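You operate a simulated robot arm through the tools that you are given. There is no shell and no other tool.

Carry out the task below with a simulated robot arm. There is one attempt and no reset: what you move stays moved.

TASK
Fold both lips of the white cleat in the bench vise.
Fine: slide the jaw shut, lock the grey lever, tap the lips flat with the black mallet, put it back; leave the cleat clamped; the other cleats stay. Set down upright: black mallet.

The check looks at the end state, three seconds after you hand in, the way a careful person would. Anything else that was tipped, shoved, dropped, spilled or broken makes it a failure. Flat cloth is picked up by pressing the open fingertips on it (5 to 10 N) and closing them slowly along it; thin cloth reads only 2 to 8 mm in the jaws.

THE ROBOT
A 7-joint arm with a two-finger parallel gripper, fixed in place. Base frame: the origin is at the foot of the arm, x ahead of it, y to its left, z up; the work surface is at about z = 82. Readings come in cm, degrees, newtons and seconds.
Its first joint turns from -166.0 to 166.0 degrees. Payload 4.4 kg.
Tool frame: the origin (TCP) lies between the finger pads and is the grasp point; the fingertips stand 2.3 cm ahead of it; z points along the fingers, y is the line along which they close. The gripper opens to 9.4 cm. The fingers are 3.8 cm wide and 1 cm thick; the gripper's body (5.4 by 9.6 cm) begins 3.9 cm behind the TCP.
Orientation is that of the tool frame in the base frame, as a unit quaternion [x, y, z, w]. With the fingers straight down and closing along the base's y, the tool's x points along the base's -x, its y along +y and its z along -z.

THE INTERFACE
- The arm moves only by the tool move_arm. Its argument "increments" is text: rows parted by semicolons, each of 7 numbers parted by spaces: the shift along the tool's x, y, z in cm, then the turn, a rotation vector about the tool's x, y, z in degrees, then the gripper command, from -1 (shut) to 1 (fully open), values between in proportion. In form: x y z wx wy wz grip; .... A call has 1 to 20 rows; each row is the pose to reach, as a shift and turn from the pose commanded when the call began, along the tool's axes at that moment. Each row takes 0.2 s and may step no farther than 5 cm and 8.6 degrees from the row before; otherwise, or with a gripper value out of range, the whole call is refused. Where a pose cannot be reached the arm comes as near as it can. A force on the tool above 50 N (or 10 N above the force at the start of the call, whichever is more), or a blocked arm, ends the call early, and 0.2 s more pass. Each finger travels about 7.2 cm/s and halts on what it meets, pressing with about 37 N; the grip force reading is that of the motor and also rises with nothing between the fingers. The clock runs only during rows and for 0.2 s after the last one: add rows that repeat a pose to give the fingers time. The reply holds the time, the measured pose of the TCP, the force on the tool along the base axes, the opening and the grip force, in the units named above and with some noise, with the torque about the TCP (base axes, N m) and any sound that the robot's microphone picked up, and new pictures: "show" is both (left out), scene, wrist or none.
- Cameras (640 x 400 px; columns grow to the right, rows downward): "scene" is fixed at [41.03, -49.77, 140.1]; the picture's right is [0.64, -0.77, 0.00], its down [-0.26, -0.22, -0.94] and it looks along [0.72, 0.60, -0.34] (base axes); focal length 338 px, centre (320, 200). "wrist" rides on the gripper at [8.6, 1.6, -7.4] in the tool frame; the picture's right is [-0.18, 0.98, 0.00], its down [-0.58, -0.11, -0.81] and it looks along [-0.79, -0.15, 0.59] (tool axes); focal length 243 px, centre (320, 200). There is no depth. A picture from a camera that has moved, and an enlarged one, comes with that camera's place and axes in the base frame and with its lens. The place of the scene camera against the robot may be out by one fixed shift of up to 1.8 cm in any direction.
- close_up(camera, box): a new picture of the part [left, top, right, bottom] of that camera's present view, enlarged. It takes no simulated time.
- close_job(): hands the job in; it is judged then, once.

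Nothing tells you positions but the pictures and the camera data. Unless the task says otherwise, let go and move clear before handing in.

The tools are called after "Call:" by a JSON object that holds its "fn" and its "kwargs". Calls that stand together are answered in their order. move_arm: Moves the arm, as the interface text tells. Its arguments: {"type":"object","properties":{"increments":{"type":"string"},"show":{"type":"string","enum":["both","scene","wrist","none"]}},"required":["increments"]} The other tools are called the same way: close_up (camera, box) takes an enlarged picture of a part of a camera's view; close_job () hands the job in.

At the start:

```text
clock: 0.0
tcp_pos: [82.54, 20.93, 127.15]
tool_rot: [0.0, 1.0, 0.0, 0.0]
contact_force: [0.1, -0.9, 0.2]
wrist_torque: [-0.02, -0.02, 0.02]
finger_gap: 9.39
grasp_force: 0.0
```

scene: 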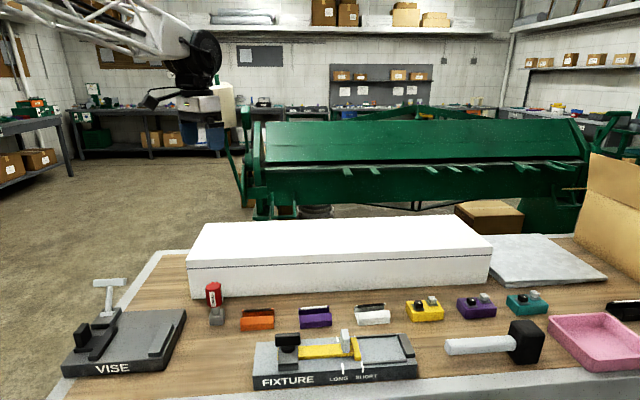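
wrist: 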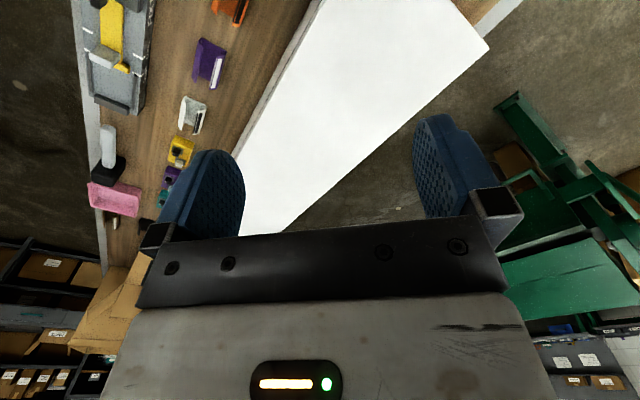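

I see a bench with a vise on the left, a fixture in the middle, several small cleats, a white one among them, and a black-headed mallet on the right. I'll take close-ups first to understand the parts before moving.

Call:
{"fn": "close_up", "kwargs": {"camera": "scene", "box": [40, 260, 240, 385]}}

Call:
{"fn": "close_up", "kwargs": {"camera": "scene", "box": [240, 270, 440, 395]}}

Call:
{"fn": "close_up", "kwargs": {"camera": "scene", "box": [400, 270, 640, 400]}}

Call:
{"fn": "close_up", "kwargs": {"camera": "wrist", "box": [70, 0, 270, 125]}}

```text
3.20 times, centred on (140, 322) of scene
camera zoom: at [41.03, -49.77, 140.1], right [0.64, -0.77, 0.0], down [-0.26, -0.22, -0.94], along [0.72, 0.6, -0.34], focal length 1082 px, centre (896, -192)
```

zoom: 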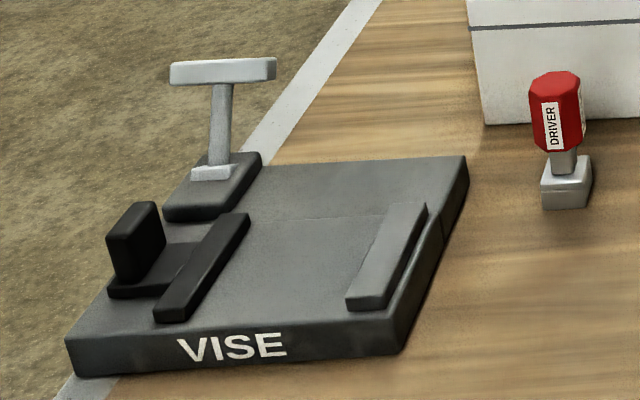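

```text
3.20 times, centred on (340, 332) of scene
camera zoom: at [41.03, -49.77, 140.1], right [0.64, -0.77, 0.0], down [-0.26, -0.22, -0.94], along [0.72, 0.6, -0.34], focal length 1082 px, centre (256, -224)
```

zoom: 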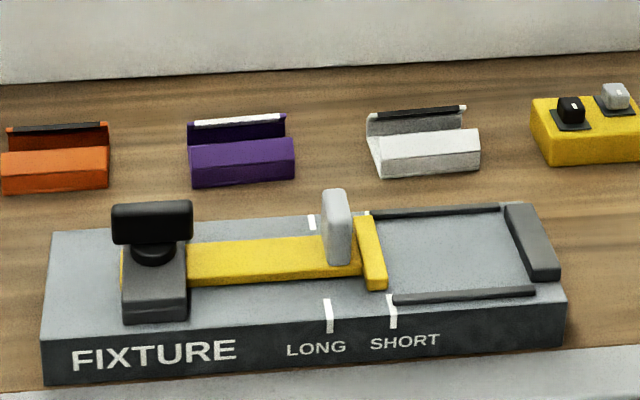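

```text
2.67 times, centred on (520, 335) of scene
camera zoom: at [41.03, -49.77, 140.1], right [0.64, -0.77, 0.0], down [-0.26, -0.22, -0.94], along [0.72, 0.6, -0.34], focal length 902 px, centre (-213, -160)
```

zoom: 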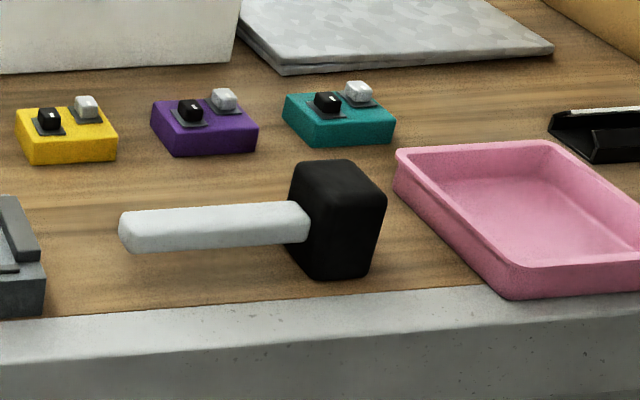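

```text
3.20 times, centred on (170, 62) of wrist
camera zoom: at [73.83, 22.49, 134.6], right [0.18, 0.98, 0.0], down [0.58, -0.11, 0.81], along [0.79, -0.15, -0.59], focal length 776 px, centre (800, 640)
```

zoom: 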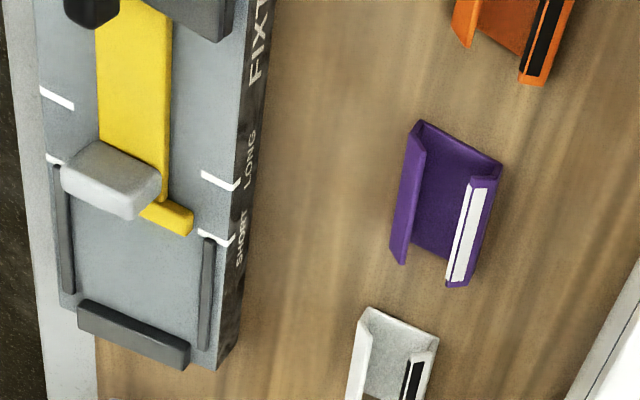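

The bench sits at about 45° to the base. I put the vise near (60, 23), the white cleat near (102, -15) and the mallet further right. I'll move the wrist camera closer to look at the cleat and the mallet.

Call:
{"fn": "move_arm", "kwargs": {"increments": "-0.3 -4.1 1.5 0 0 0 1; -0.6 -8.2 3 0 0 0 1; -0.9 -12.3 4.5 0 0 0 1; -1.2 -16.4 6 0 0 0 1; -1.5 -20.5 7.5 0 0 0 1; -1.8 -24.6 9 0 0 0 1; -2.1 -28.7 10.5 0 0 0 1; -2.5 -33 12 0 0 0 1", "show": "both"}}

```text
clock: 1.8
tcp_pos: [85.01, -11.75, 115.26]
tool_rot: [0.001, 1.0, 0.0, 0.001]
contact_force: [0.8, -0.7, 1.0]
wrist_torque: [0.02, -0.01, -0.04]
finger_gap: 9.39
grasp_force: 0.0
camera wrist: at [76.21, -10.28, 122.73], right [0.18, 0.98, 0.0], down [0.58, -0.11, 0.81], along [0.79, -0.15, -0.59], focal length 243 px, centre (320, 200)
```

scene: 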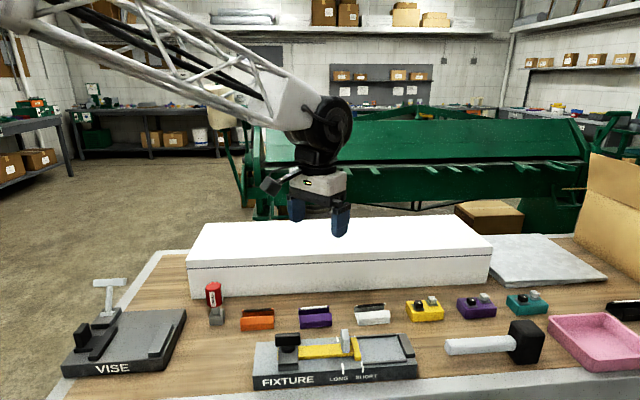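
wrist: 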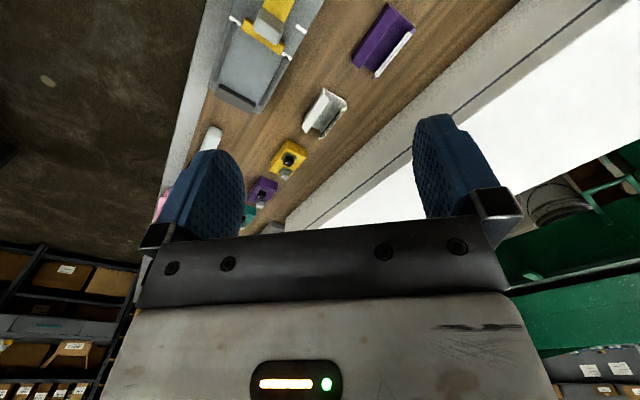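

The cleat sits near (102.6, -14.4) in both cameras, and the mallet is farther out. I'll take close-ups of the cleat to see its lips before planning the grasp.

Call:
{"fn": "close_up", "kwargs": {"camera": "wrist", "box": [270, 70, 390, 145]}}

Call:
{"fn": "close_up", "kwargs": {"camera": "scene", "box": [335, 285, 415, 335]}}

Call:
{"fn": "close_up", "kwargs": {"camera": "scene", "box": [50, 270, 200, 385]}}

```text
5.33 times, centred on (330, 108) of wrist
camera zoom: at [76.21, -10.28, 122.73], right [0.18, 0.98, 0.0], down [0.58, -0.11, 0.81], along [0.79, -0.15, -0.59], focal length 1294 px, centre (267, 693)
```

zoom: 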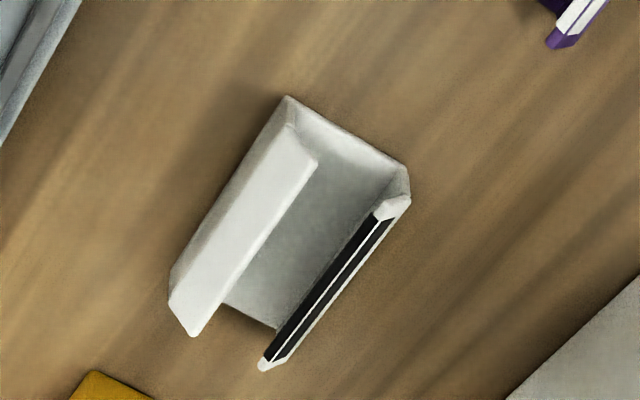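

```text
8.00 times, centred on (375, 310) of scene
camera zoom: at [41.03, -49.77, 140.1], right [0.64, -0.77, 0.0], down [-0.26, -0.22, -0.94], along [0.72, 0.6, -0.34], focal length 2706 px, centre (-120, -680)
```

zoom: 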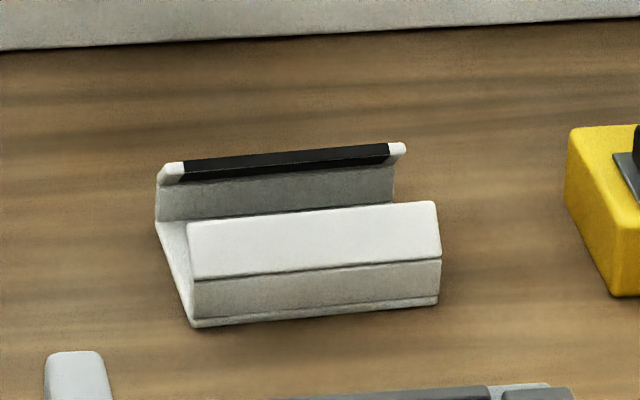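

```text
3.48 times, centred on (125, 328) of scene
camera zoom: at [41.03, -49.77, 140.1], right [0.64, -0.77, 0.0], down [-0.26, -0.22, -0.94], along [0.72, 0.6, -0.34], focal length 1176 px, centre (998, -244)
```

zoom: 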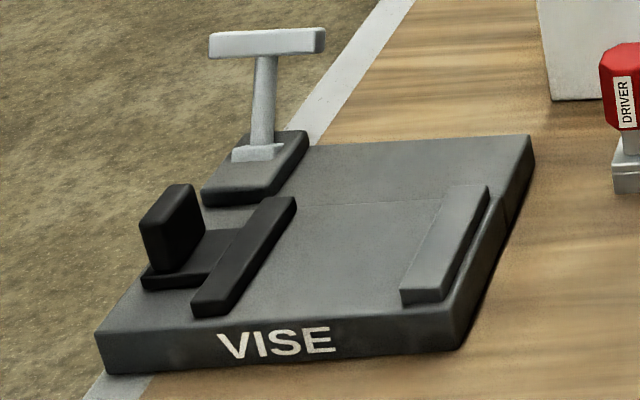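

The white cleat is a channel about 7.6 cm long and 5 cm wide with two upstanding lips. Next I'll bring the wrist camera over the vise to read its jaws and lever.

Call:
{"fn": "move_arm", "kwargs": {"increments": "3.5 2.2 1 0 0 -4.5 1; 7 4.4 2 0 0 -9 1; 10.5 6.6 3 0 0 -13.5 1; 14 8.8 4 0 0 -18 1; 17.5 11 5 0 0 -22.5 1; 21 13.2 6 0 0 -27 1; 24.5 15.4 7 0 0 -31.5 1; 28 17.6 8 0 0 -36 1; 31.5 19.8 9 0 0 -40.5 1; 35 21.8 10 0 0 -45 1", "show": "both"}}

```text
clock: 4.0
tcp_pos: [50.16, 9.79, 104.81]
tool_rot: [-0.383, 0.924, 0.0, 0.0]
contact_force: [-0.2, 0.0, -0.6]
wrist_torque: [0.0, 0.02, -0.01]
finger_gap: 9.39
grasp_force: 0.0
camera wrist: at [42.78, 4.76, 112.38], right [-0.57, 0.82, 0.0], down [0.49, 0.33, 0.81], along [0.66, 0.46, -0.59], focal length 243 px, centre (320, 200)
```

scene: 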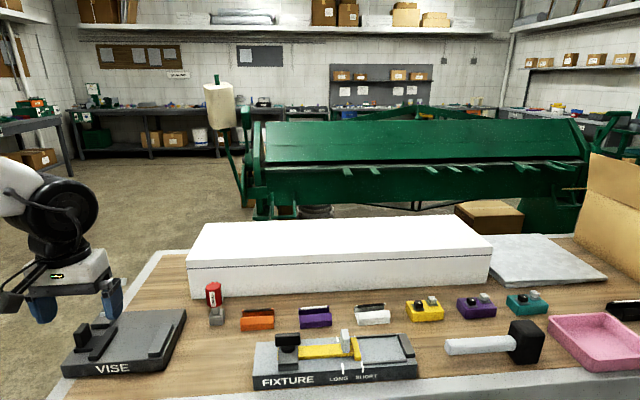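
wrist: 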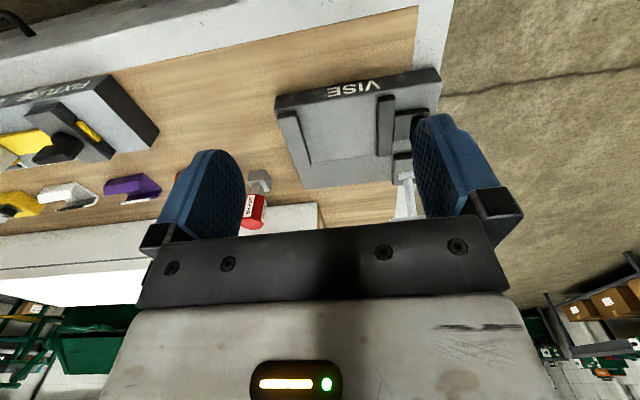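

The vise is in view but partly hidden by a finger, so I'll shift sideways for a clear look.

Call:
{"fn": "move_arm", "kwargs": {"increments": "0 4 0.5 0 0 0 1; 0 8 1 0 0 0 1; 0 12 1.5 0 0 0 1", "show": "wrist"}}

Call:
{"fn": "close_up", "kwargs": {"camera": "wrist", "box": [180, 40, 420, 190]}}

```text
clock: 4.8
tcp_pos: [41.7, 18.29, 103.58]
tool_rot: [-0.383, 0.924, 0.0, 0.0]
contact_force: [0.2, 0.1, 0.1]
wrist_torque: [0.02, 0.0, 0.0]
finger_gap: 9.37
grasp_force: 0.0
camera wrist: at [34.25, 13.21, 111.08], right [-0.56, 0.83, 0.0], down [0.49, 0.33, 0.81], along [0.67, 0.46, -0.59], focal length 243 px, centre (320, 200)
```

wrist: 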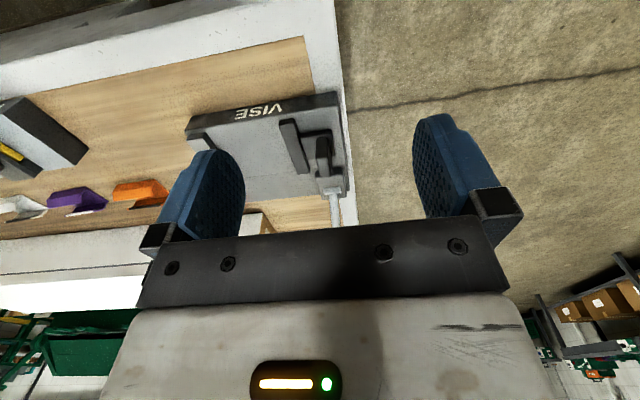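

```text
2.67 times, centred on (300, 115) of wrist
camera zoom: at [34.25, 13.21, 111.08], right [-0.56, 0.83, 0.0], down [0.49, 0.33, 0.81], along [0.67, 0.46, -0.59], focal length 647 px, centre (373, 427)
```

zoom: 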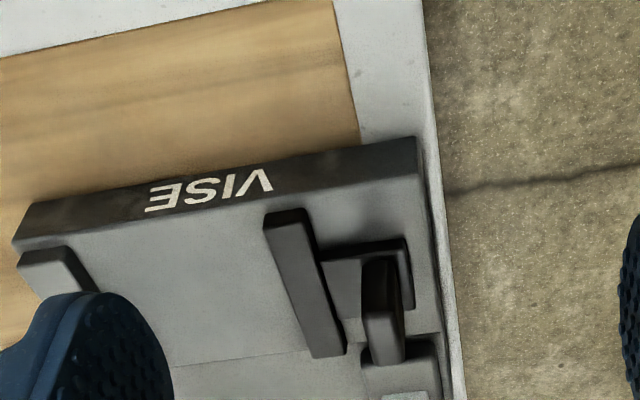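

I can make out the jaws from here. A steeper look will give their positions more accurately, so I'll tilt the camera down over the vise.

Call:
{"fn": "move_arm", "kwargs": {"increments": "-1.7 -1.5 -1.6 0 7.5 0 1; -3.4 -3 -3.2 0 15 0 1; -5.1 -4.5 -4.8 0 22.5 0 1; -6.8 -6 -6.4 0 30 0 1; -8.5 -7.5 -8 0 37.5 0 1; -8.5 -7.5 -8 0 40 0 1", "show": "wrist"}}

Call:
{"fn": "close_up", "kwargs": {"camera": "wrist", "box": [180, 40, 460, 215]}}

```text
clock: 6.2
tcp_pos: [52.79, 19.03, 111.8]
tool_rot: [-0.36, 0.868, -0.131, -0.316]
contact_force: [0.0, -0.5, -0.2]
wrist_torque: [0.02, -0.02, 0.02]
finger_gap: 9.4
grasp_force: 0.1
camera wrist: at [50.39, 18.79, 123.03], right [-0.6, 0.79, -0.12], down [0.76, 0.6, 0.24], along [0.26, 0.05, -0.96], focal length 243 px, centre (320, 200)
```

wrist: 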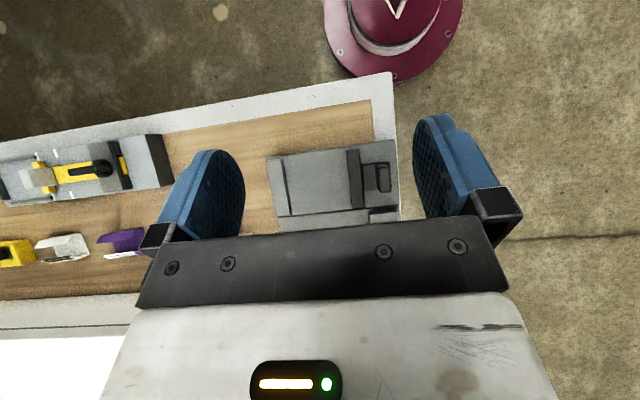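

```text
2.29 times, centred on (320, 128) of wrist
camera zoom: at [50.39, 18.79, 123.03], right [-0.6, 0.79, -0.12], down [0.76, 0.6, 0.24], along [0.26, 0.05, -0.96], focal length 555 px, centre (320, 366)
```

zoom: 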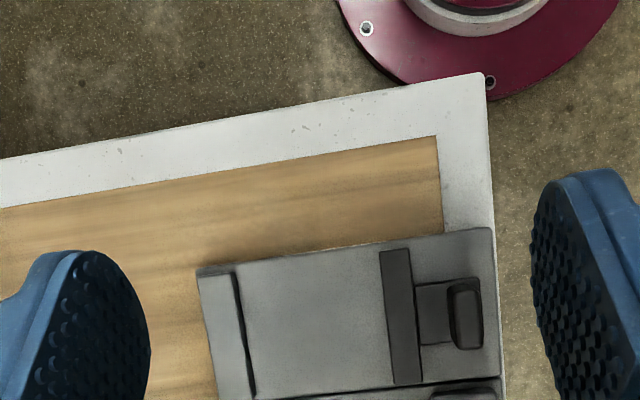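

This view is nearly straight down. I'll shift forward a bit so the whole vise, including the lever base, comes into the picture.

Call:
{"fn": "move_arm", "kwargs": {"increments": "-2.5 0 -2.1 0 0 0 1; -5 0 -4.2 0 0 0 1; -7.6 0 -6.4 0 0 0 1; -7.6 0 -6.4 0 0 0 1", "show": "wrist"}}

Call:
{"fn": "close_up", "kwargs": {"camera": "wrist", "box": [230, 10, 438, 140]}}

```text
clock: 7.2
tcp_pos: [59.87, 26.27, 111.73]
tool_rot: [-0.36, 0.868, -0.131, -0.317]
contact_force: [0.2, 0.3, -0.9]
wrist_torque: [0.01, 0.01, -0.02]
finger_gap: 9.44
grasp_force: 0.0
camera wrist: at [57.44, 25.97, 122.98], right [-0.6, 0.79, -0.12], down [0.76, 0.6, 0.24], along [0.27, 0.06, -0.96], focal length 243 px, centre (320, 200)
```

wrist: 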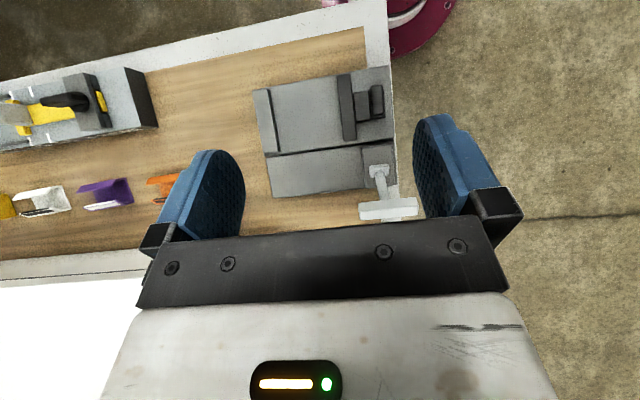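

```text
3.08 times, centred on (334, 75) of wrist
camera zoom: at [57.44, 25.97, 122.98], right [-0.6, 0.79, -0.12], down [0.76, 0.6, 0.24], along [0.27, 0.06, -0.96], focal length 746 px, centre (277, 585)
```

zoom: 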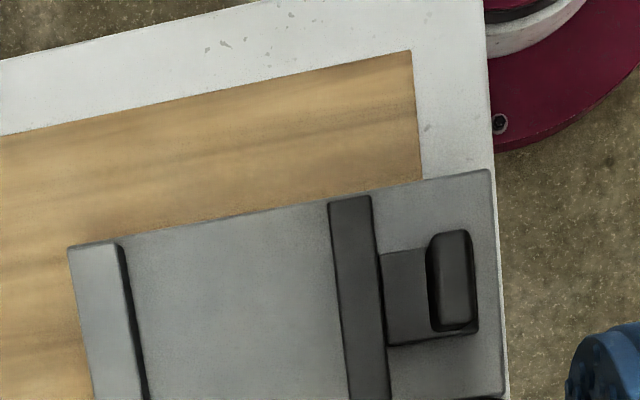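

Let me take finer close-ups from this viewpoint of the jaw area and the lever.

Call:
{"fn": "close_up", "kwargs": {"camera": "wrist", "box": [245, 60, 405, 160]}}

Call:
{"fn": "close_up", "kwargs": {"camera": "wrist", "box": [260, 130, 436, 240]}}

```text
4.00 times, centred on (325, 110) of wrist
camera zoom: at [57.44, 25.97, 122.98], right [-0.6, 0.79, -0.12], down [0.76, 0.6, 0.24], along [0.27, 0.06, -0.96], focal length 970 px, centre (300, 560)
```

zoom: 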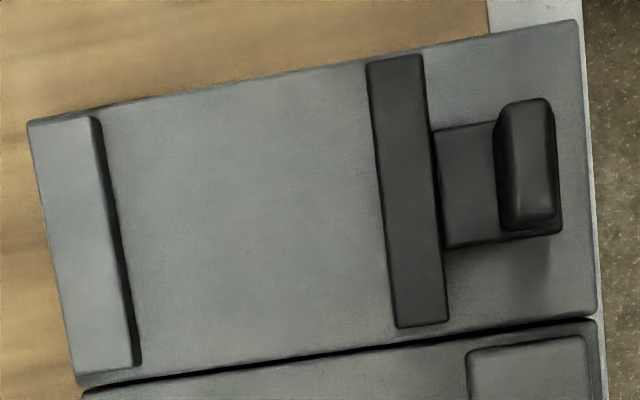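

```text
3.64 times, centred on (348, 185) of wrist
camera zoom: at [57.44, 25.97, 122.98], right [-0.6, 0.79, -0.12], down [0.76, 0.6, 0.24], along [0.27, 0.06, -0.96], focal length 882 px, centre (218, 254)
```

zoom: 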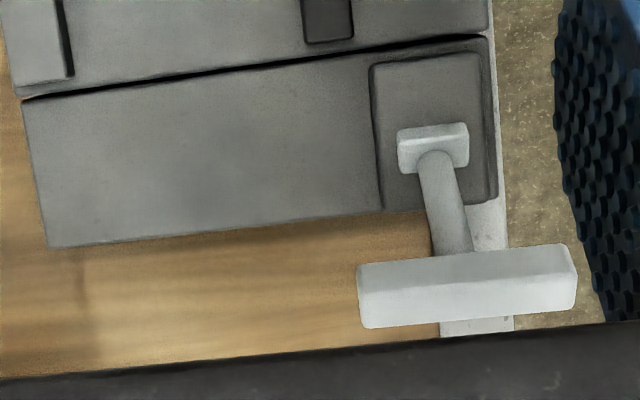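

The vise is now mapped. The front plate top is at z≈85, the jaw gap is about 10 cm, and the fixed jaw is on the +x/-y side. The sliding knob is near (51.7, 25.7), and the T-lever hinges behind it, leaning back. I'll straighten the tool, then swing out toward the cleat and test the reach.

Call:
{"fn": "move_arm", "kwargs": {"increments": "1.25 -1.7 0.27 0 -8 0 1; 2.5 -3.4 0.54 0 -16 0 1; 3.75 -5.1 0.8 0 -24 0 1; 5 -6.8 1.07 0 -32 0 1; 6.27 -8.48 1.34 0 -40 0 1", "show": "none"}}

```text
clock: 8.4
tcp_pos: [61.96, 16.09, 114.62]
tool_rot: [-0.382, 0.924, 0.0, 0.001]
contact_force: [0.5, -0.1, -0.1]
wrist_torque: [0.0, 0.04, -0.03]
finger_gap: 9.38
grasp_force: 0.0
```

Call:
{"fn": "move_arm", "kwargs": {"increments": "-0.58 -3.79 0.87 0 0 8.18 1; -1.16 -7.58 1.75 0 0 16.36 1; -1.73 -11.37 2.62 0 0 24.54 1; -2.31 -15.16 3.49 0 0 32.7 1; -2.89 -18.95 4.36 0 0 40.9 1; -3.47 -22.75 5.24 0 0 49.1 1; -4.05 -26.5 6.1 0 0 57.3 1; -4.63 -30.3 7 0 0 65.4 1; -5.2 -34.1 7.85 0 0 73.6 1; -5.8 -37.9 8.7 0 0 81.8 1; -6.36 -41.7 9.6 0 0 90 1", "show": "both"}}

```text
clock: 10.8
tcp_pos: [95.85, -9.05, 105.19]
tool_rot: [0.384, 0.923, 0.0, 0.001]
contact_force: [-0.5, -0.9, 0.9]
wrist_torque: [-0.03, -0.01, -0.01]
finger_gap: 9.37
grasp_force: 0.0
camera wrist: at [90.75, -1.91, 112.62], right [0.83, 0.56, 0.0], down [0.33, -0.49, 0.81], along [0.45, -0.67, -0.59], focal length 243 px, centre (320, 200)
```

scene: 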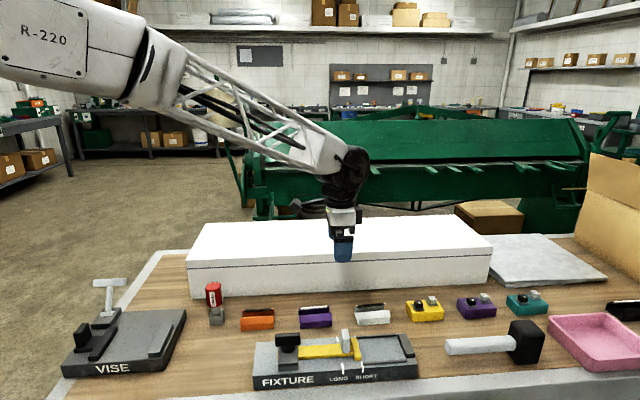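
wrist: 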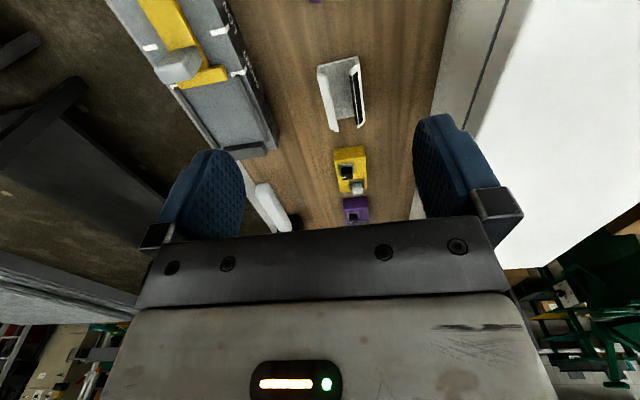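

Call:
{"fn": "close_up", "kwargs": {"camera": "wrist", "box": [290, 45, 402, 135]}}

Call:
{"fn": "close_up", "kwargs": {"camera": "wrist", "box": [220, 140, 340, 240]}}

```text
4.44 times, centred on (346, 90) of wrist
camera zoom: at [90.75, -1.91, 112.62], right [0.83, 0.56, 0.0], down [0.33, -0.49, 0.81], along [0.45, -0.67, -0.59], focal length 1078 px, centre (204, 689)
```

zoom: 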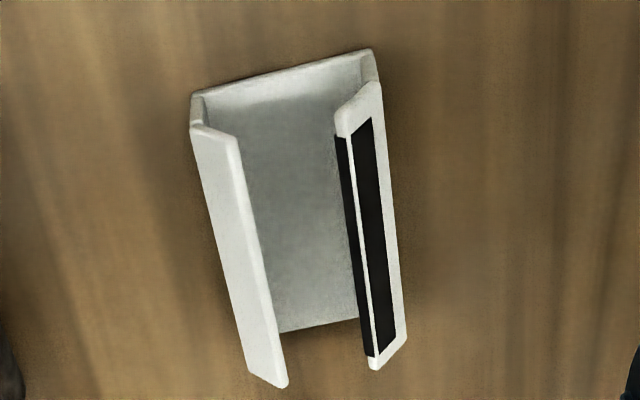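

```text
4.00 times, centred on (280, 190) of wrist
camera zoom: at [90.75, -1.91, 112.62], right [0.83, 0.56, 0.0], down [0.33, -0.49, 0.81], along [0.45, -0.67, -0.59], focal length 970 px, centre (480, 240)
```

zoom: 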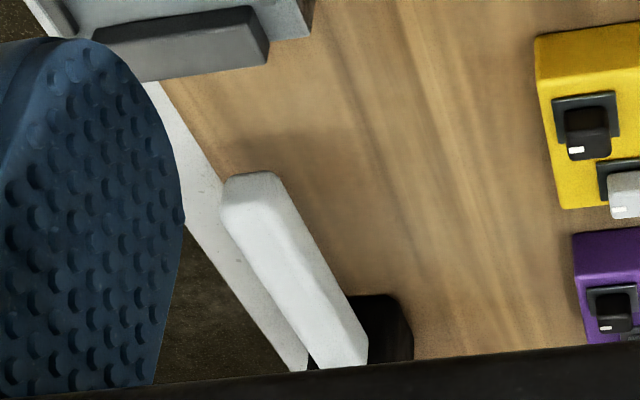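

The cleat centre works out at about (102.9, -14.8), 8 cm long by 4.9 cm wide. I'll move above it, pointing straight down, to see whether the arm can reach.

Call:
{"fn": "move_arm", "kwargs": {"increments": "-3 0.3 2.5 0 0 0 1; -6 0.6 5 0 0 0 1; -9.05 0.92 7.2 0 0 0 1; -9.05 0.92 10.2 0 0 0 1; -9.05 0.92 10.2 0 0 0 1", "show": "both"}}

```text
clock: 12.0
tcp_pos: [102.61, -15.03, 94.86]
tool_rot: [0.383, 0.924, 0.0, 0.0]
contact_force: [-0.3, 0.1, 0.4]
wrist_torque: [-0.01, 0.03, 0.01]
finger_gap: 9.38
grasp_force: 0.1
camera wrist: at [97.63, -7.81, 102.24], right [0.83, 0.56, 0.0], down [0.33, -0.49, 0.81], along [0.46, -0.67, -0.59], focal length 243 px, centre (320, 200)
```

scene: 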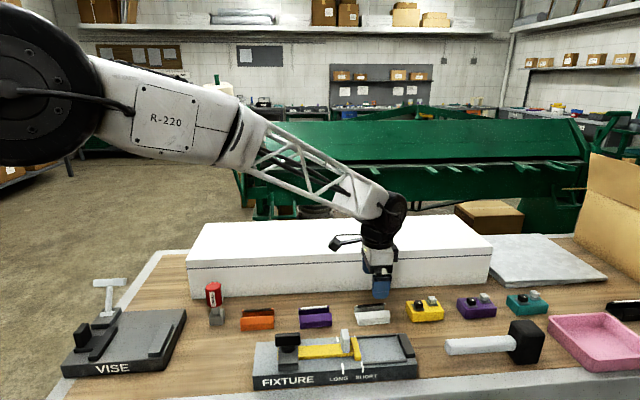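
wrist: 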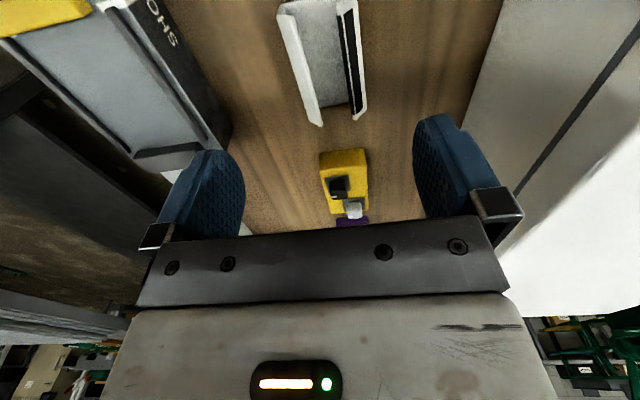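

The arm reaches straight down here. I'll check the cleat position once more from this closer view before descending.

Call:
{"fn": "close_up", "kwargs": {"camera": "wrist", "box": [240, 0, 400, 130]}}

```text
3.08 times, centred on (320, 65) of wrist
camera zoom: at [97.63, -7.81, 102.24], right [0.83, 0.56, 0.0], down [0.33, -0.49, 0.81], along [0.46, -0.67, -0.59], focal length 746 px, centre (320, 615)
```

zoom: 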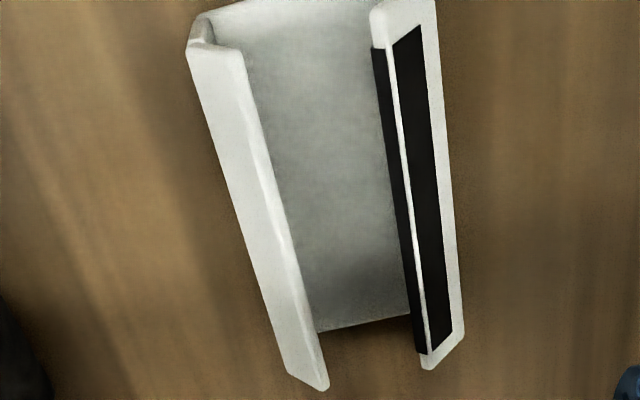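

The cleat centre is at about (103.0, -14.6). The walls reach to z≈84 and the lips lean inward at 45°. I'll descend around the walls and grip them below the lips.

Call:
{"fn": "move_arm", "kwargs": {"increments": "0.1 0.5 3 0 0 0 1; 0.1 0.5 6 0 0 0 1; 0.1 0.5 8.5 0 0 0 1; 0.1 0.5 10 0 0 0 1; 0.1 0.5 10 0 0 0 1", "show": "both"}}

```text
clock: 13.2
tcp_pos: [103.1, -14.36, 84.77]
tool_rot: [0.383, 0.924, 0.001, 0.001]
contact_force: [-0.4, -0.7, 0.4]
wrist_torque: [0.01, -0.03, 0.01]
finger_gap: 9.38
grasp_force: 0.0
camera wrist: at [98.06, -7.21, 92.22], right [0.83, 0.56, 0.0], down [0.33, -0.49, 0.81], along [0.46, -0.67, -0.59], focal length 243 px, centre (320, 200)
```

scene: 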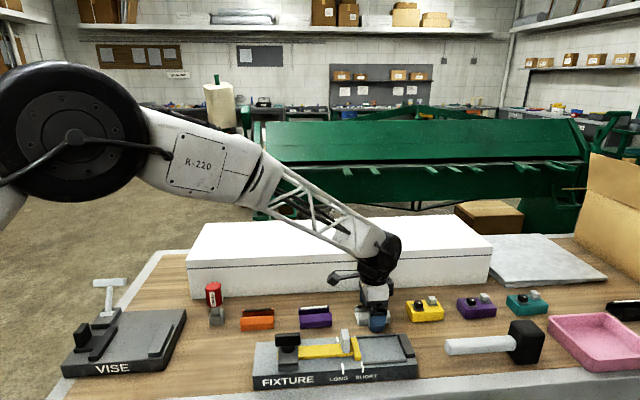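
wrist: 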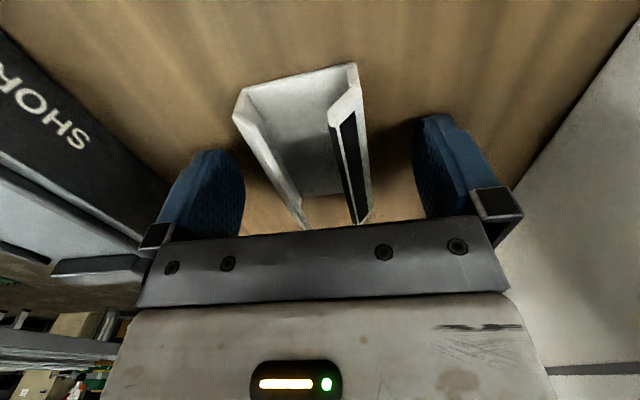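

Fingers straddle the walls evenly. I'll close gently on the cleat.

Call:
{"fn": "move_arm", "kwargs": {"increments": "0 0 0 0 0 0 0.6; 0 0 0 0 0 0 0.3; 0 0 0 0 0 0 0.1; 0 0 0 0 0 0 0; 0 0 0 0 0 0 -0.1; 0 0 0 0 0 0 -0.2; 0 0 0 0 0 0 -0.2", "show": "wrist"}}

```text
clock: 14.8
tcp_pos: [103.08, -14.4, 84.69]
tool_rot: [0.383, 0.924, 0.0, 0.0]
contact_force: [0.4, 0.0, -1.5]
wrist_torque: [-0.01, -0.01, -0.03]
finger_gap: 5.01
grasp_force: 37.4
camera wrist: at [98.06, -7.21, 92.23], right [0.83, 0.56, 0.0], down [0.33, -0.49, 0.81], along [0.46, -0.67, -0.59], focal length 243 px, centre (320, 200)
```

wrist: 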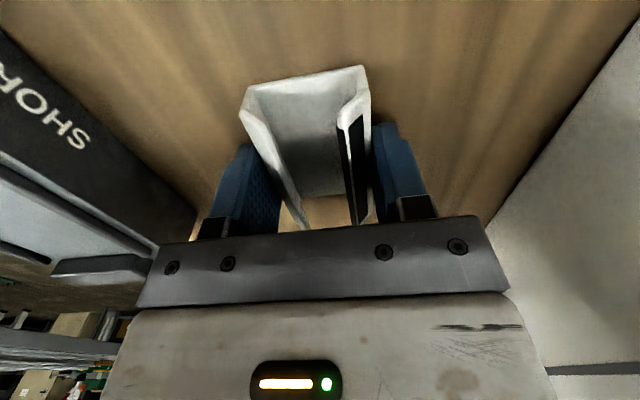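

I have the cleat, gripped at 5.0 cm. I'll lift it clear.

Call:
{"fn": "move_arm", "kwargs": {"increments": "0 0 -2 0 0 0 -0.2; 0 0 -5 0 0 0 -0.2; 0 0 -9 0 0 0 -0.2; 0 0 -13 0 0 0 -0.2; 0 0 -17 0 0 0 -0.2; 0 0 -20.3 0 0 0 -0.2", "show": "both"}}

```text
clock: 16.2
tcp_pos: [103.26, -14.6, 105.06]
tool_rot: [0.383, 0.924, -0.001, -0.001]
contact_force: [0.2, 0.4, -2.0]
wrist_torque: [0.0, 0.04, -0.04]
finger_gap: 5.0
grasp_force: 37.0
camera wrist: at [98.12, -7.32, 112.42], right [0.83, 0.56, 0.0], down [0.34, -0.49, 0.81], along [0.45, -0.67, -0.59], focal length 243 px, centre (320, 200)
```

scene: 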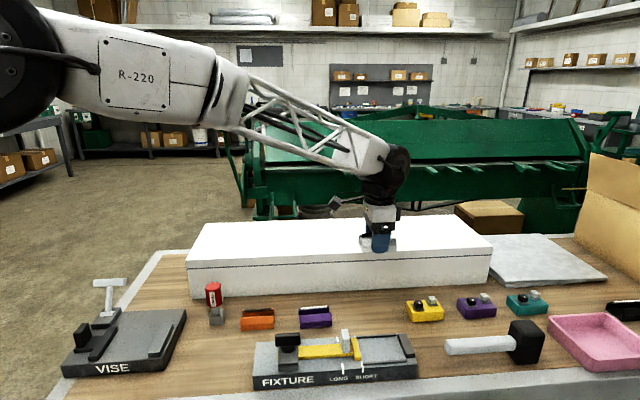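
wrist: 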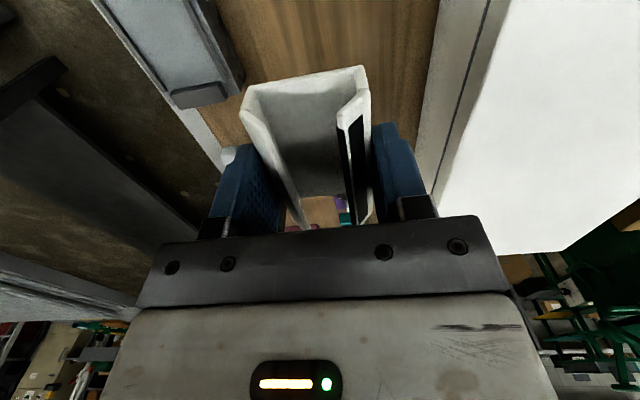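

Next I carry it to above the vise, turning it 90° on the way so the walls will face the jaws.

Call:
{"fn": "move_arm", "kwargs": {"increments": "4.235 -0.62 0.23 0 0 -6.92 -0.2; 8.47 -1.25 0.46 0 0 -13.85 -0.2; 12.7 -1.87 0.69 0 0 -20.8 -0.2; 16.94 -2.49 0.92 0 0 -27.7 -0.2; 21.17 -3.12 1.15 0 0 -34.6 -0.2; 25.4 -3.74 1.38 0 0 -41.5 -0.2; 29.6 -4.36 1.6 0 0 -48.5 -0.2; 33.9 -4.98 1.85 0 0 -55.4 -0.2; 38.1 -5.6 2.1 0 0 -62.3 -0.2; 42.35 -6.23 2.3 0 0 -69.2 -0.2; 46.6 -6.85 2.5 0 0 -76.2 -0.2; 50.8 -7.5 2.8 0 0 -83.1 -0.2; 55.05 -8.1 3 0 0 -90 -0.2; 55.05 -8.1 3 0 0 -90 -0.2", "show": "both"}}

```text
clock: 19.2
tcp_pos: [58.63, 18.76, 102.13]
tool_rot: [-0.384, 0.923, 0.0, 0.0]
contact_force: [0.5, -0.4, 0.3]
wrist_torque: [-0.03, -0.02, -0.04]
finger_gap: 5.01
grasp_force: 36.8
camera wrist: at [51.21, 13.82, 109.56], right [-0.57, 0.82, 0.0], down [0.49, 0.33, 0.81], along [0.67, 0.46, -0.59], focal length 243 px, centre (320, 200)
```

scene: 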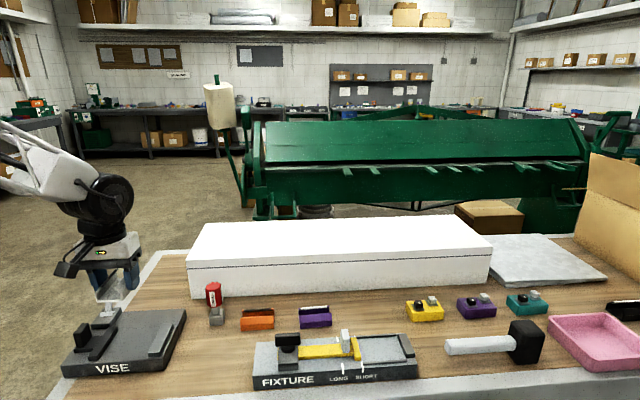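
wrist: 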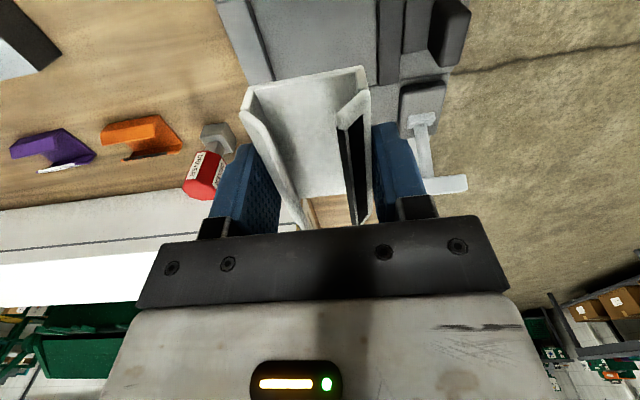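

Aligned over the gap between the jaws. I'll lower the cleat close to the vise plate and check clearance.

Call:
{"fn": "move_arm", "kwargs": {"increments": "0 0 4 0 0 0 -0.2; 0 0 8 0 0 0 -0.2; 0 0 11 0 0 0 -0.2; 0 0 13 0 0 0 -0.2; 0 0 13.5 0 0 0 -0.2", "show": "both"}}

Call:
{"fn": "close_up", "kwargs": {"camera": "scene", "box": [40, 260, 200, 380]}}

```text
clock: 20.4
tcp_pos: [58.56, 18.88, 88.58]
tool_rot: [-0.382, 0.924, 0.001, 0.0]
contact_force: [0.4, 0.0, -0.8]
wrist_torque: [0.02, 0.0, 0.0]
finger_gap: 5.01
grasp_force: 36.5
camera wrist: at [51.19, 13.85, 96.02], right [-0.56, 0.83, 0.0], down [0.49, 0.33, 0.81], along [0.67, 0.46, -0.59], focal length 243 px, centre (320, 200)
```

scene: 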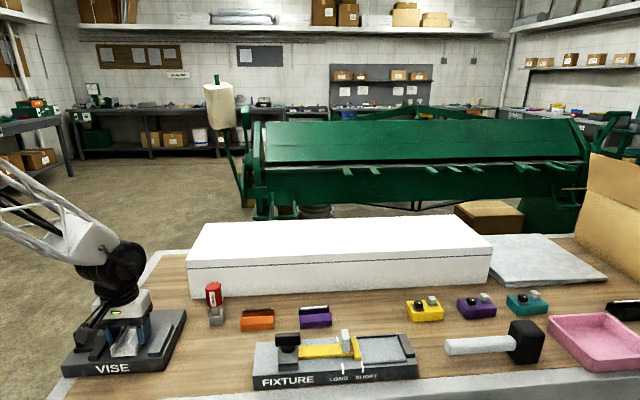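
wrist: 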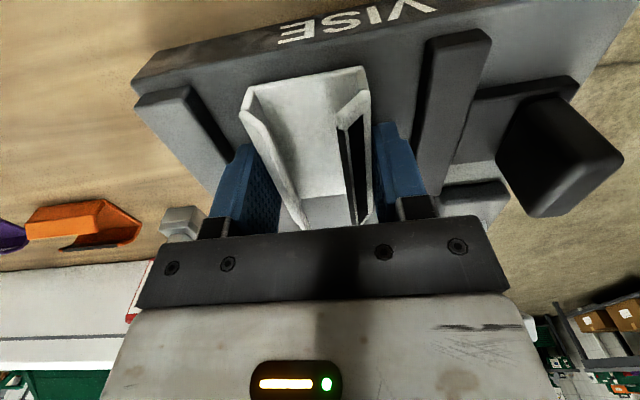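

```text
3.33 times, centred on (120, 320) of scene
camera zoom: at [41.03, -49.77, 140.1], right [0.64, -0.77, 0.0], down [-0.26, -0.22, -0.94], along [0.72, 0.6, -0.34], focal length 1127 px, centre (987, -200)
```

zoom: 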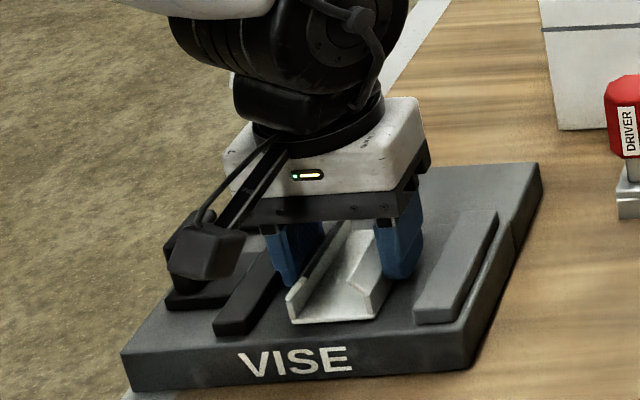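

The cleat hangs just above the plate with room on both sides. I'll lower the last bit in small steps, watching the force.

Call:
{"fn": "move_arm", "kwargs": {"increments": "0 0 0.3 0 0 0 -0.2; 0 0 0.6 0 0 0 -0.2; 0 0 0.6 0 0 0 -0.2", "show": "none"}}

```text
clock: 21.2
tcp_pos: [58.51, 18.85, 88.09]
tool_rot: [-0.383, 0.924, 0.0, 0.001]
contact_force: [-1.8, 4.8, 25.3]
wrist_torque: [0.13, -0.03, 0.01]
finger_gap: 5.03
grasp_force: 37.2
```

Contact with the plate is made. I'll back off slightly and open the fingers just enough to release.

Call:
{"fn": "move_arm", "kwargs": {"increments": "0 0 -0.1 0 0 0 -0.05; 0 0 -0.1 0 0 0 0.15; 0 0 -0.1 0 0 0 0.28; 0 0 -0.1 0 0 0 0.28", "show": "wrist"}}

```text
clock: 22.2
tcp_pos: [58.58, 18.86, 88.18]
tool_rot: [-0.383, 0.924, 0.0, -0.001]
contact_force: [-0.4, -1.2, 0.7]
wrist_torque: [-0.02, -0.02, -0.01]
finger_gap: 6.04
grasp_force: 0.0
camera wrist: at [51.23, 13.81, 95.6], right [-0.56, 0.83, 0.0], down [0.49, 0.33, 0.81], along [0.67, 0.46, -0.59], focal length 243 px, centre (320, 200)
```

wrist: 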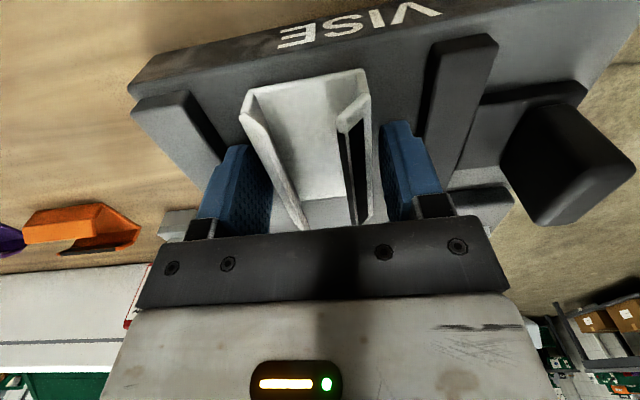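

Released. I'll rise straight up and inspect how the cleat sits.

Call:
{"fn": "move_arm", "kwargs": {"increments": "0 0 -1.5 0 0 0 0.28; 0 0 -4 0 0 0 0.28; 0 0 -8 0 0 0 0.28; 0 0 -12 0 0 0 0.28; 4 4 -14 0 0 0 0.28; 6 8 -14 0 0 0 0.28", "show": "both"}}

Call:
{"fn": "close_up", "kwargs": {"camera": "scene", "box": [40, 260, 200, 380]}}

Call:
{"fn": "close_up", "kwargs": {"camera": "wrist", "box": [180, 20, 420, 190]}}

```text
refused: row 5 steps farther than a row can; nothing moved
```

```text
3.33 times, centred on (120, 320) of scene
camera zoom: at [41.03, -49.77, 140.1], right [0.64, -0.77, 0.0], down [-0.26, -0.22, -0.94], along [0.72, 0.6, -0.34], focal length 1127 px, centre (987, -200)
```

zoom: 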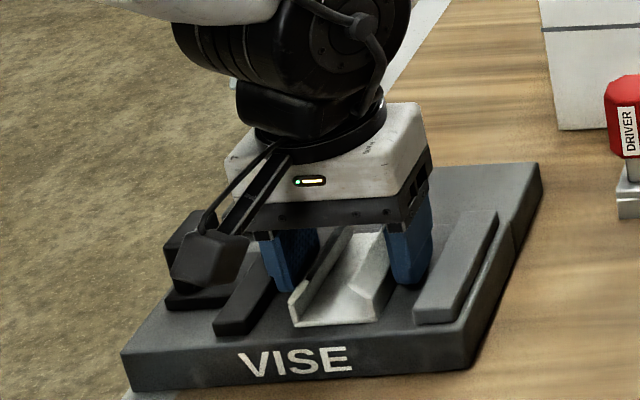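

```text
2.35 times, centred on (300, 105) of wrist
camera zoom: at [51.23, 13.81, 95.6], right [-0.56, 0.83, 0.0], down [0.49, 0.33, 0.81], along [0.67, 0.46, -0.59], focal length 571 px, centre (367, 424)
```

zoom: 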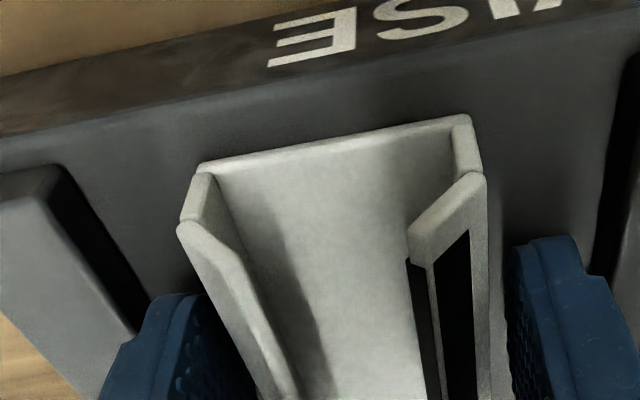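

One row stepped too far, so I'll redo the retreat in smaller steps.

Call:
{"fn": "move_arm", "kwargs": {"increments": "0 0 -1.5 0 0 0 0.28; 0 0 -4 0 0 0 0.28; 0 0 -8 0 0 0 0.28; 0 0 -12 0 0 0 0.28; 2 2 -14 0 0 0 0.28; 5 5 -14 0 0 0 0.28; 7 8 -14 0 0 0 0.28", "show": "both"}}

Call:
{"fn": "close_up", "kwargs": {"camera": "scene", "box": [40, 260, 200, 380]}}

Call:
{"fn": "close_up", "kwargs": {"camera": "wrist", "box": [150, 20, 420, 190]}}

```text
clock: 23.8
tcp_pos: [47.9, 19.57, 102.09]
tool_rot: [-0.383, 0.924, 0.0, 0.0]
contact_force: [0.4, -0.6, 0.6]
wrist_torque: [0.01, -0.04, -0.04]
finger_gap: 6.0
grasp_force: 0.1
camera wrist: at [40.6, 14.53, 109.55], right [-0.56, 0.83, 0.0], down [0.49, 0.33, 0.81], along [0.67, 0.46, -0.59], focal length 243 px, centre (320, 200)
```

scene: 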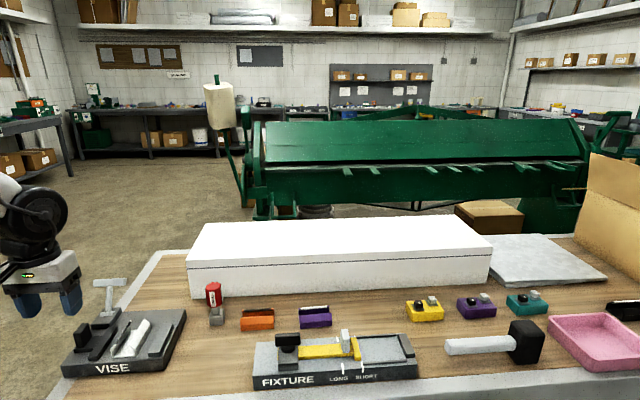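
wrist: 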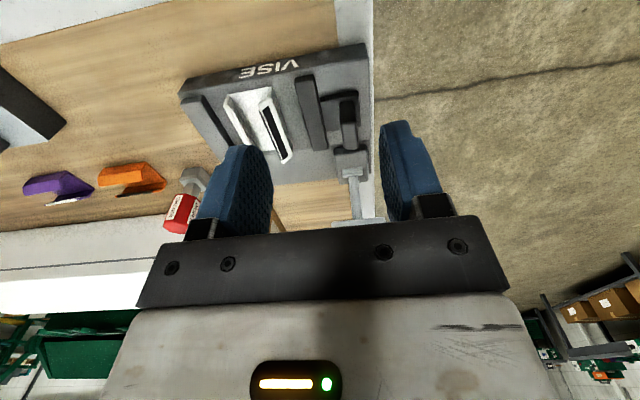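

```text
3.33 times, centred on (120, 320) of scene
camera zoom: at [41.03, -49.77, 140.1], right [0.64, -0.77, 0.0], down [-0.26, -0.22, -0.94], along [0.72, 0.6, -0.34], focal length 1127 px, centre (987, -200)
```

zoom: 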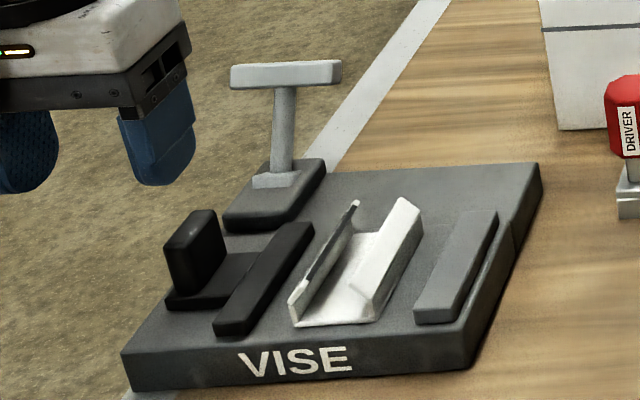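

```text
2.35 times, centred on (285, 105) of wrist
camera zoom: at [40.6, 14.53, 109.55], right [-0.56, 0.83, 0.0], down [0.49, 0.33, 0.81], along [0.67, 0.46, -0.59], focal length 571 px, centre (402, 424)
```

zoom: 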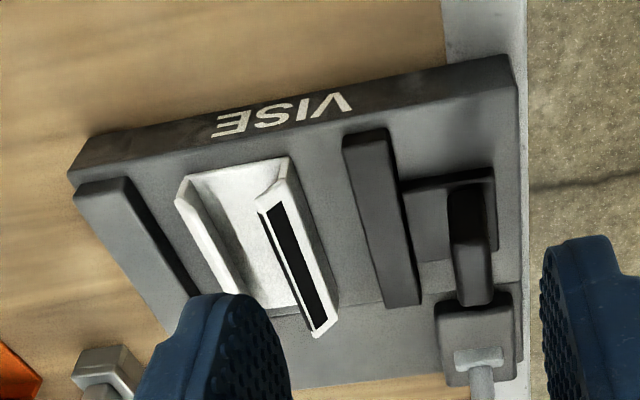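

The cleat sits flat between the jaws with its lips up. Next I'll close the fingers and come down on the outer side of the black jaw's knob, ready to push it toward the fixed jaw.

Call:
{"fn": "move_arm", "kwargs": {"increments": "-3.5 2.3 0 0 0 0 -0.3; -7 4.5 0 0 0 0 -1; -7 4.5 4 0 0 0 -1; -7 4.5 8 0 0 0 -1; -7 4.5 11 0 0 0 -1; -7 4.5 12.6 0 0 0 -1; -7 4.5 12.6 0 0 0 -1", "show": "both"}}

Call:
{"fn": "close_up", "kwargs": {"camera": "scene", "box": [40, 260, 200, 380]}}

```text
clock: 25.4
tcp_pos: [49.77, 27.74, 89.51]
tool_rot: [-0.382, 0.924, -0.001, 0.0]
contact_force: [-0.3, -1.0, 0.5]
wrist_torque: [-0.01, -0.01, -0.03]
finger_gap: 0.0
grasp_force: 37.5
camera wrist: at [42.53, 22.67, 97.01], right [-0.56, 0.83, 0.0], down [0.49, 0.33, 0.81], along [0.67, 0.46, -0.59], focal length 243 px, centre (320, 200)
```

scene: 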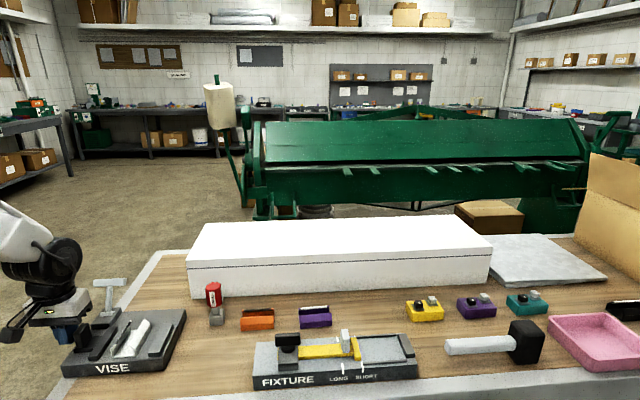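
wrist: 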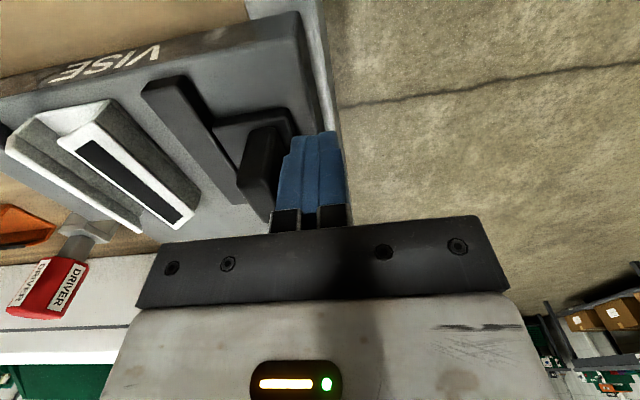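

```text
3.33 times, centred on (120, 320) of scene
camera zoom: at [41.03, -49.77, 140.1], right [0.64, -0.77, 0.0], down [-0.26, -0.22, -0.94], along [0.72, 0.6, -0.34], focal length 1127 px, centre (987, -200)
```

zoom: 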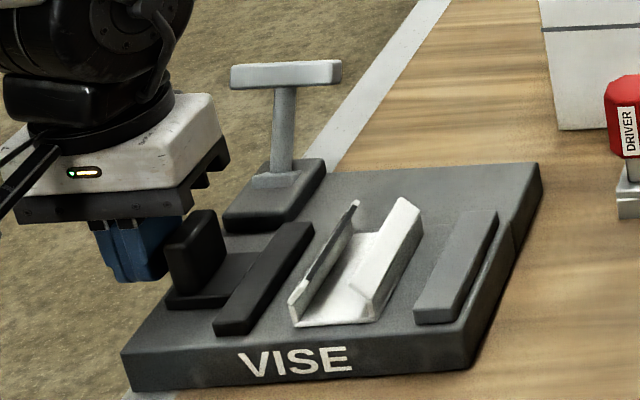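

The fingers are beside the knob. I'll push the jaw toward the cleat in steady steps.

Call:
{"fn": "move_arm", "kwargs": {"increments": "0 -0.6 0 0 0 0 -1; 0 -1.2 0 0 0 0 -1; 0 -1.8 0 0 0 0 -1; 0 -2.4 0 0 0 0 -1; 0 -3 0 0 0 0 -1", "show": "both"}}

Call:
{"fn": "close_up", "kwargs": {"camera": "scene", "box": [40, 260, 200, 380]}}

```text
clock: 26.6
tcp_pos: [51.86, 25.67, 89.63]
tool_rot: [-0.383, 0.924, 0.0, 0.001]
contact_force: [-1.4, 0.0, 0.1]
wrist_torque: [0.02, 0.03, -0.05]
finger_gap: 0.0
grasp_force: 37.8
camera wrist: at [44.54, 20.54, 96.98], right [-0.56, 0.83, 0.0], down [0.49, 0.33, 0.81], along [0.67, 0.46, -0.59], focal length 243 px, centre (320, 200)
```

scene: 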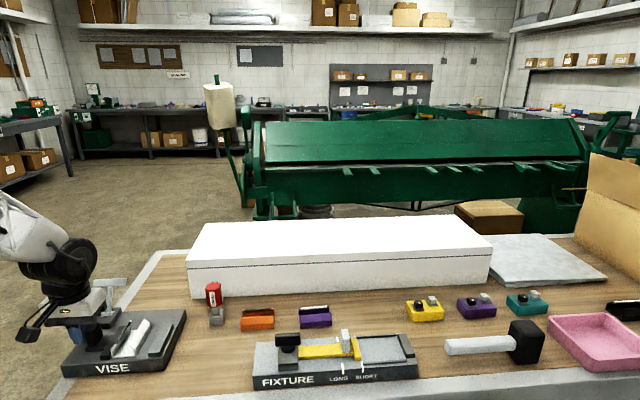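
wrist: 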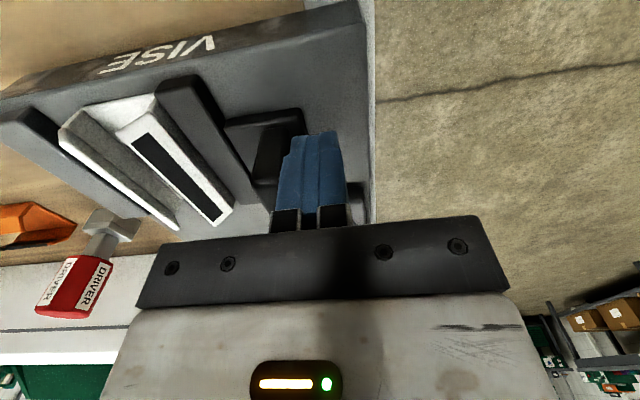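

```text
3.33 times, centred on (120, 320) of scene
camera zoom: at [41.03, -49.77, 140.1], right [0.64, -0.77, 0.0], down [-0.26, -0.22, -0.94], along [0.72, 0.6, -0.34], focal length 1127 px, centre (987, -200)
```

zoom: 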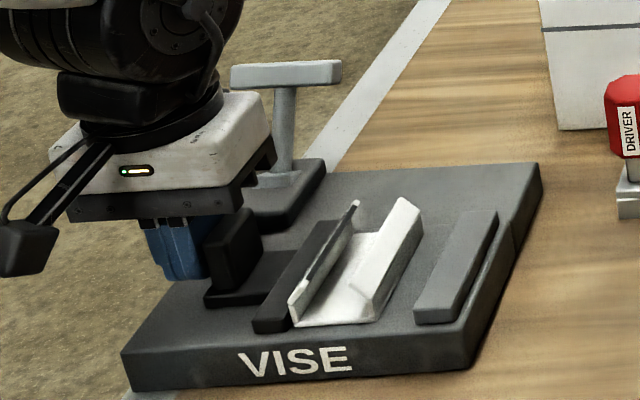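

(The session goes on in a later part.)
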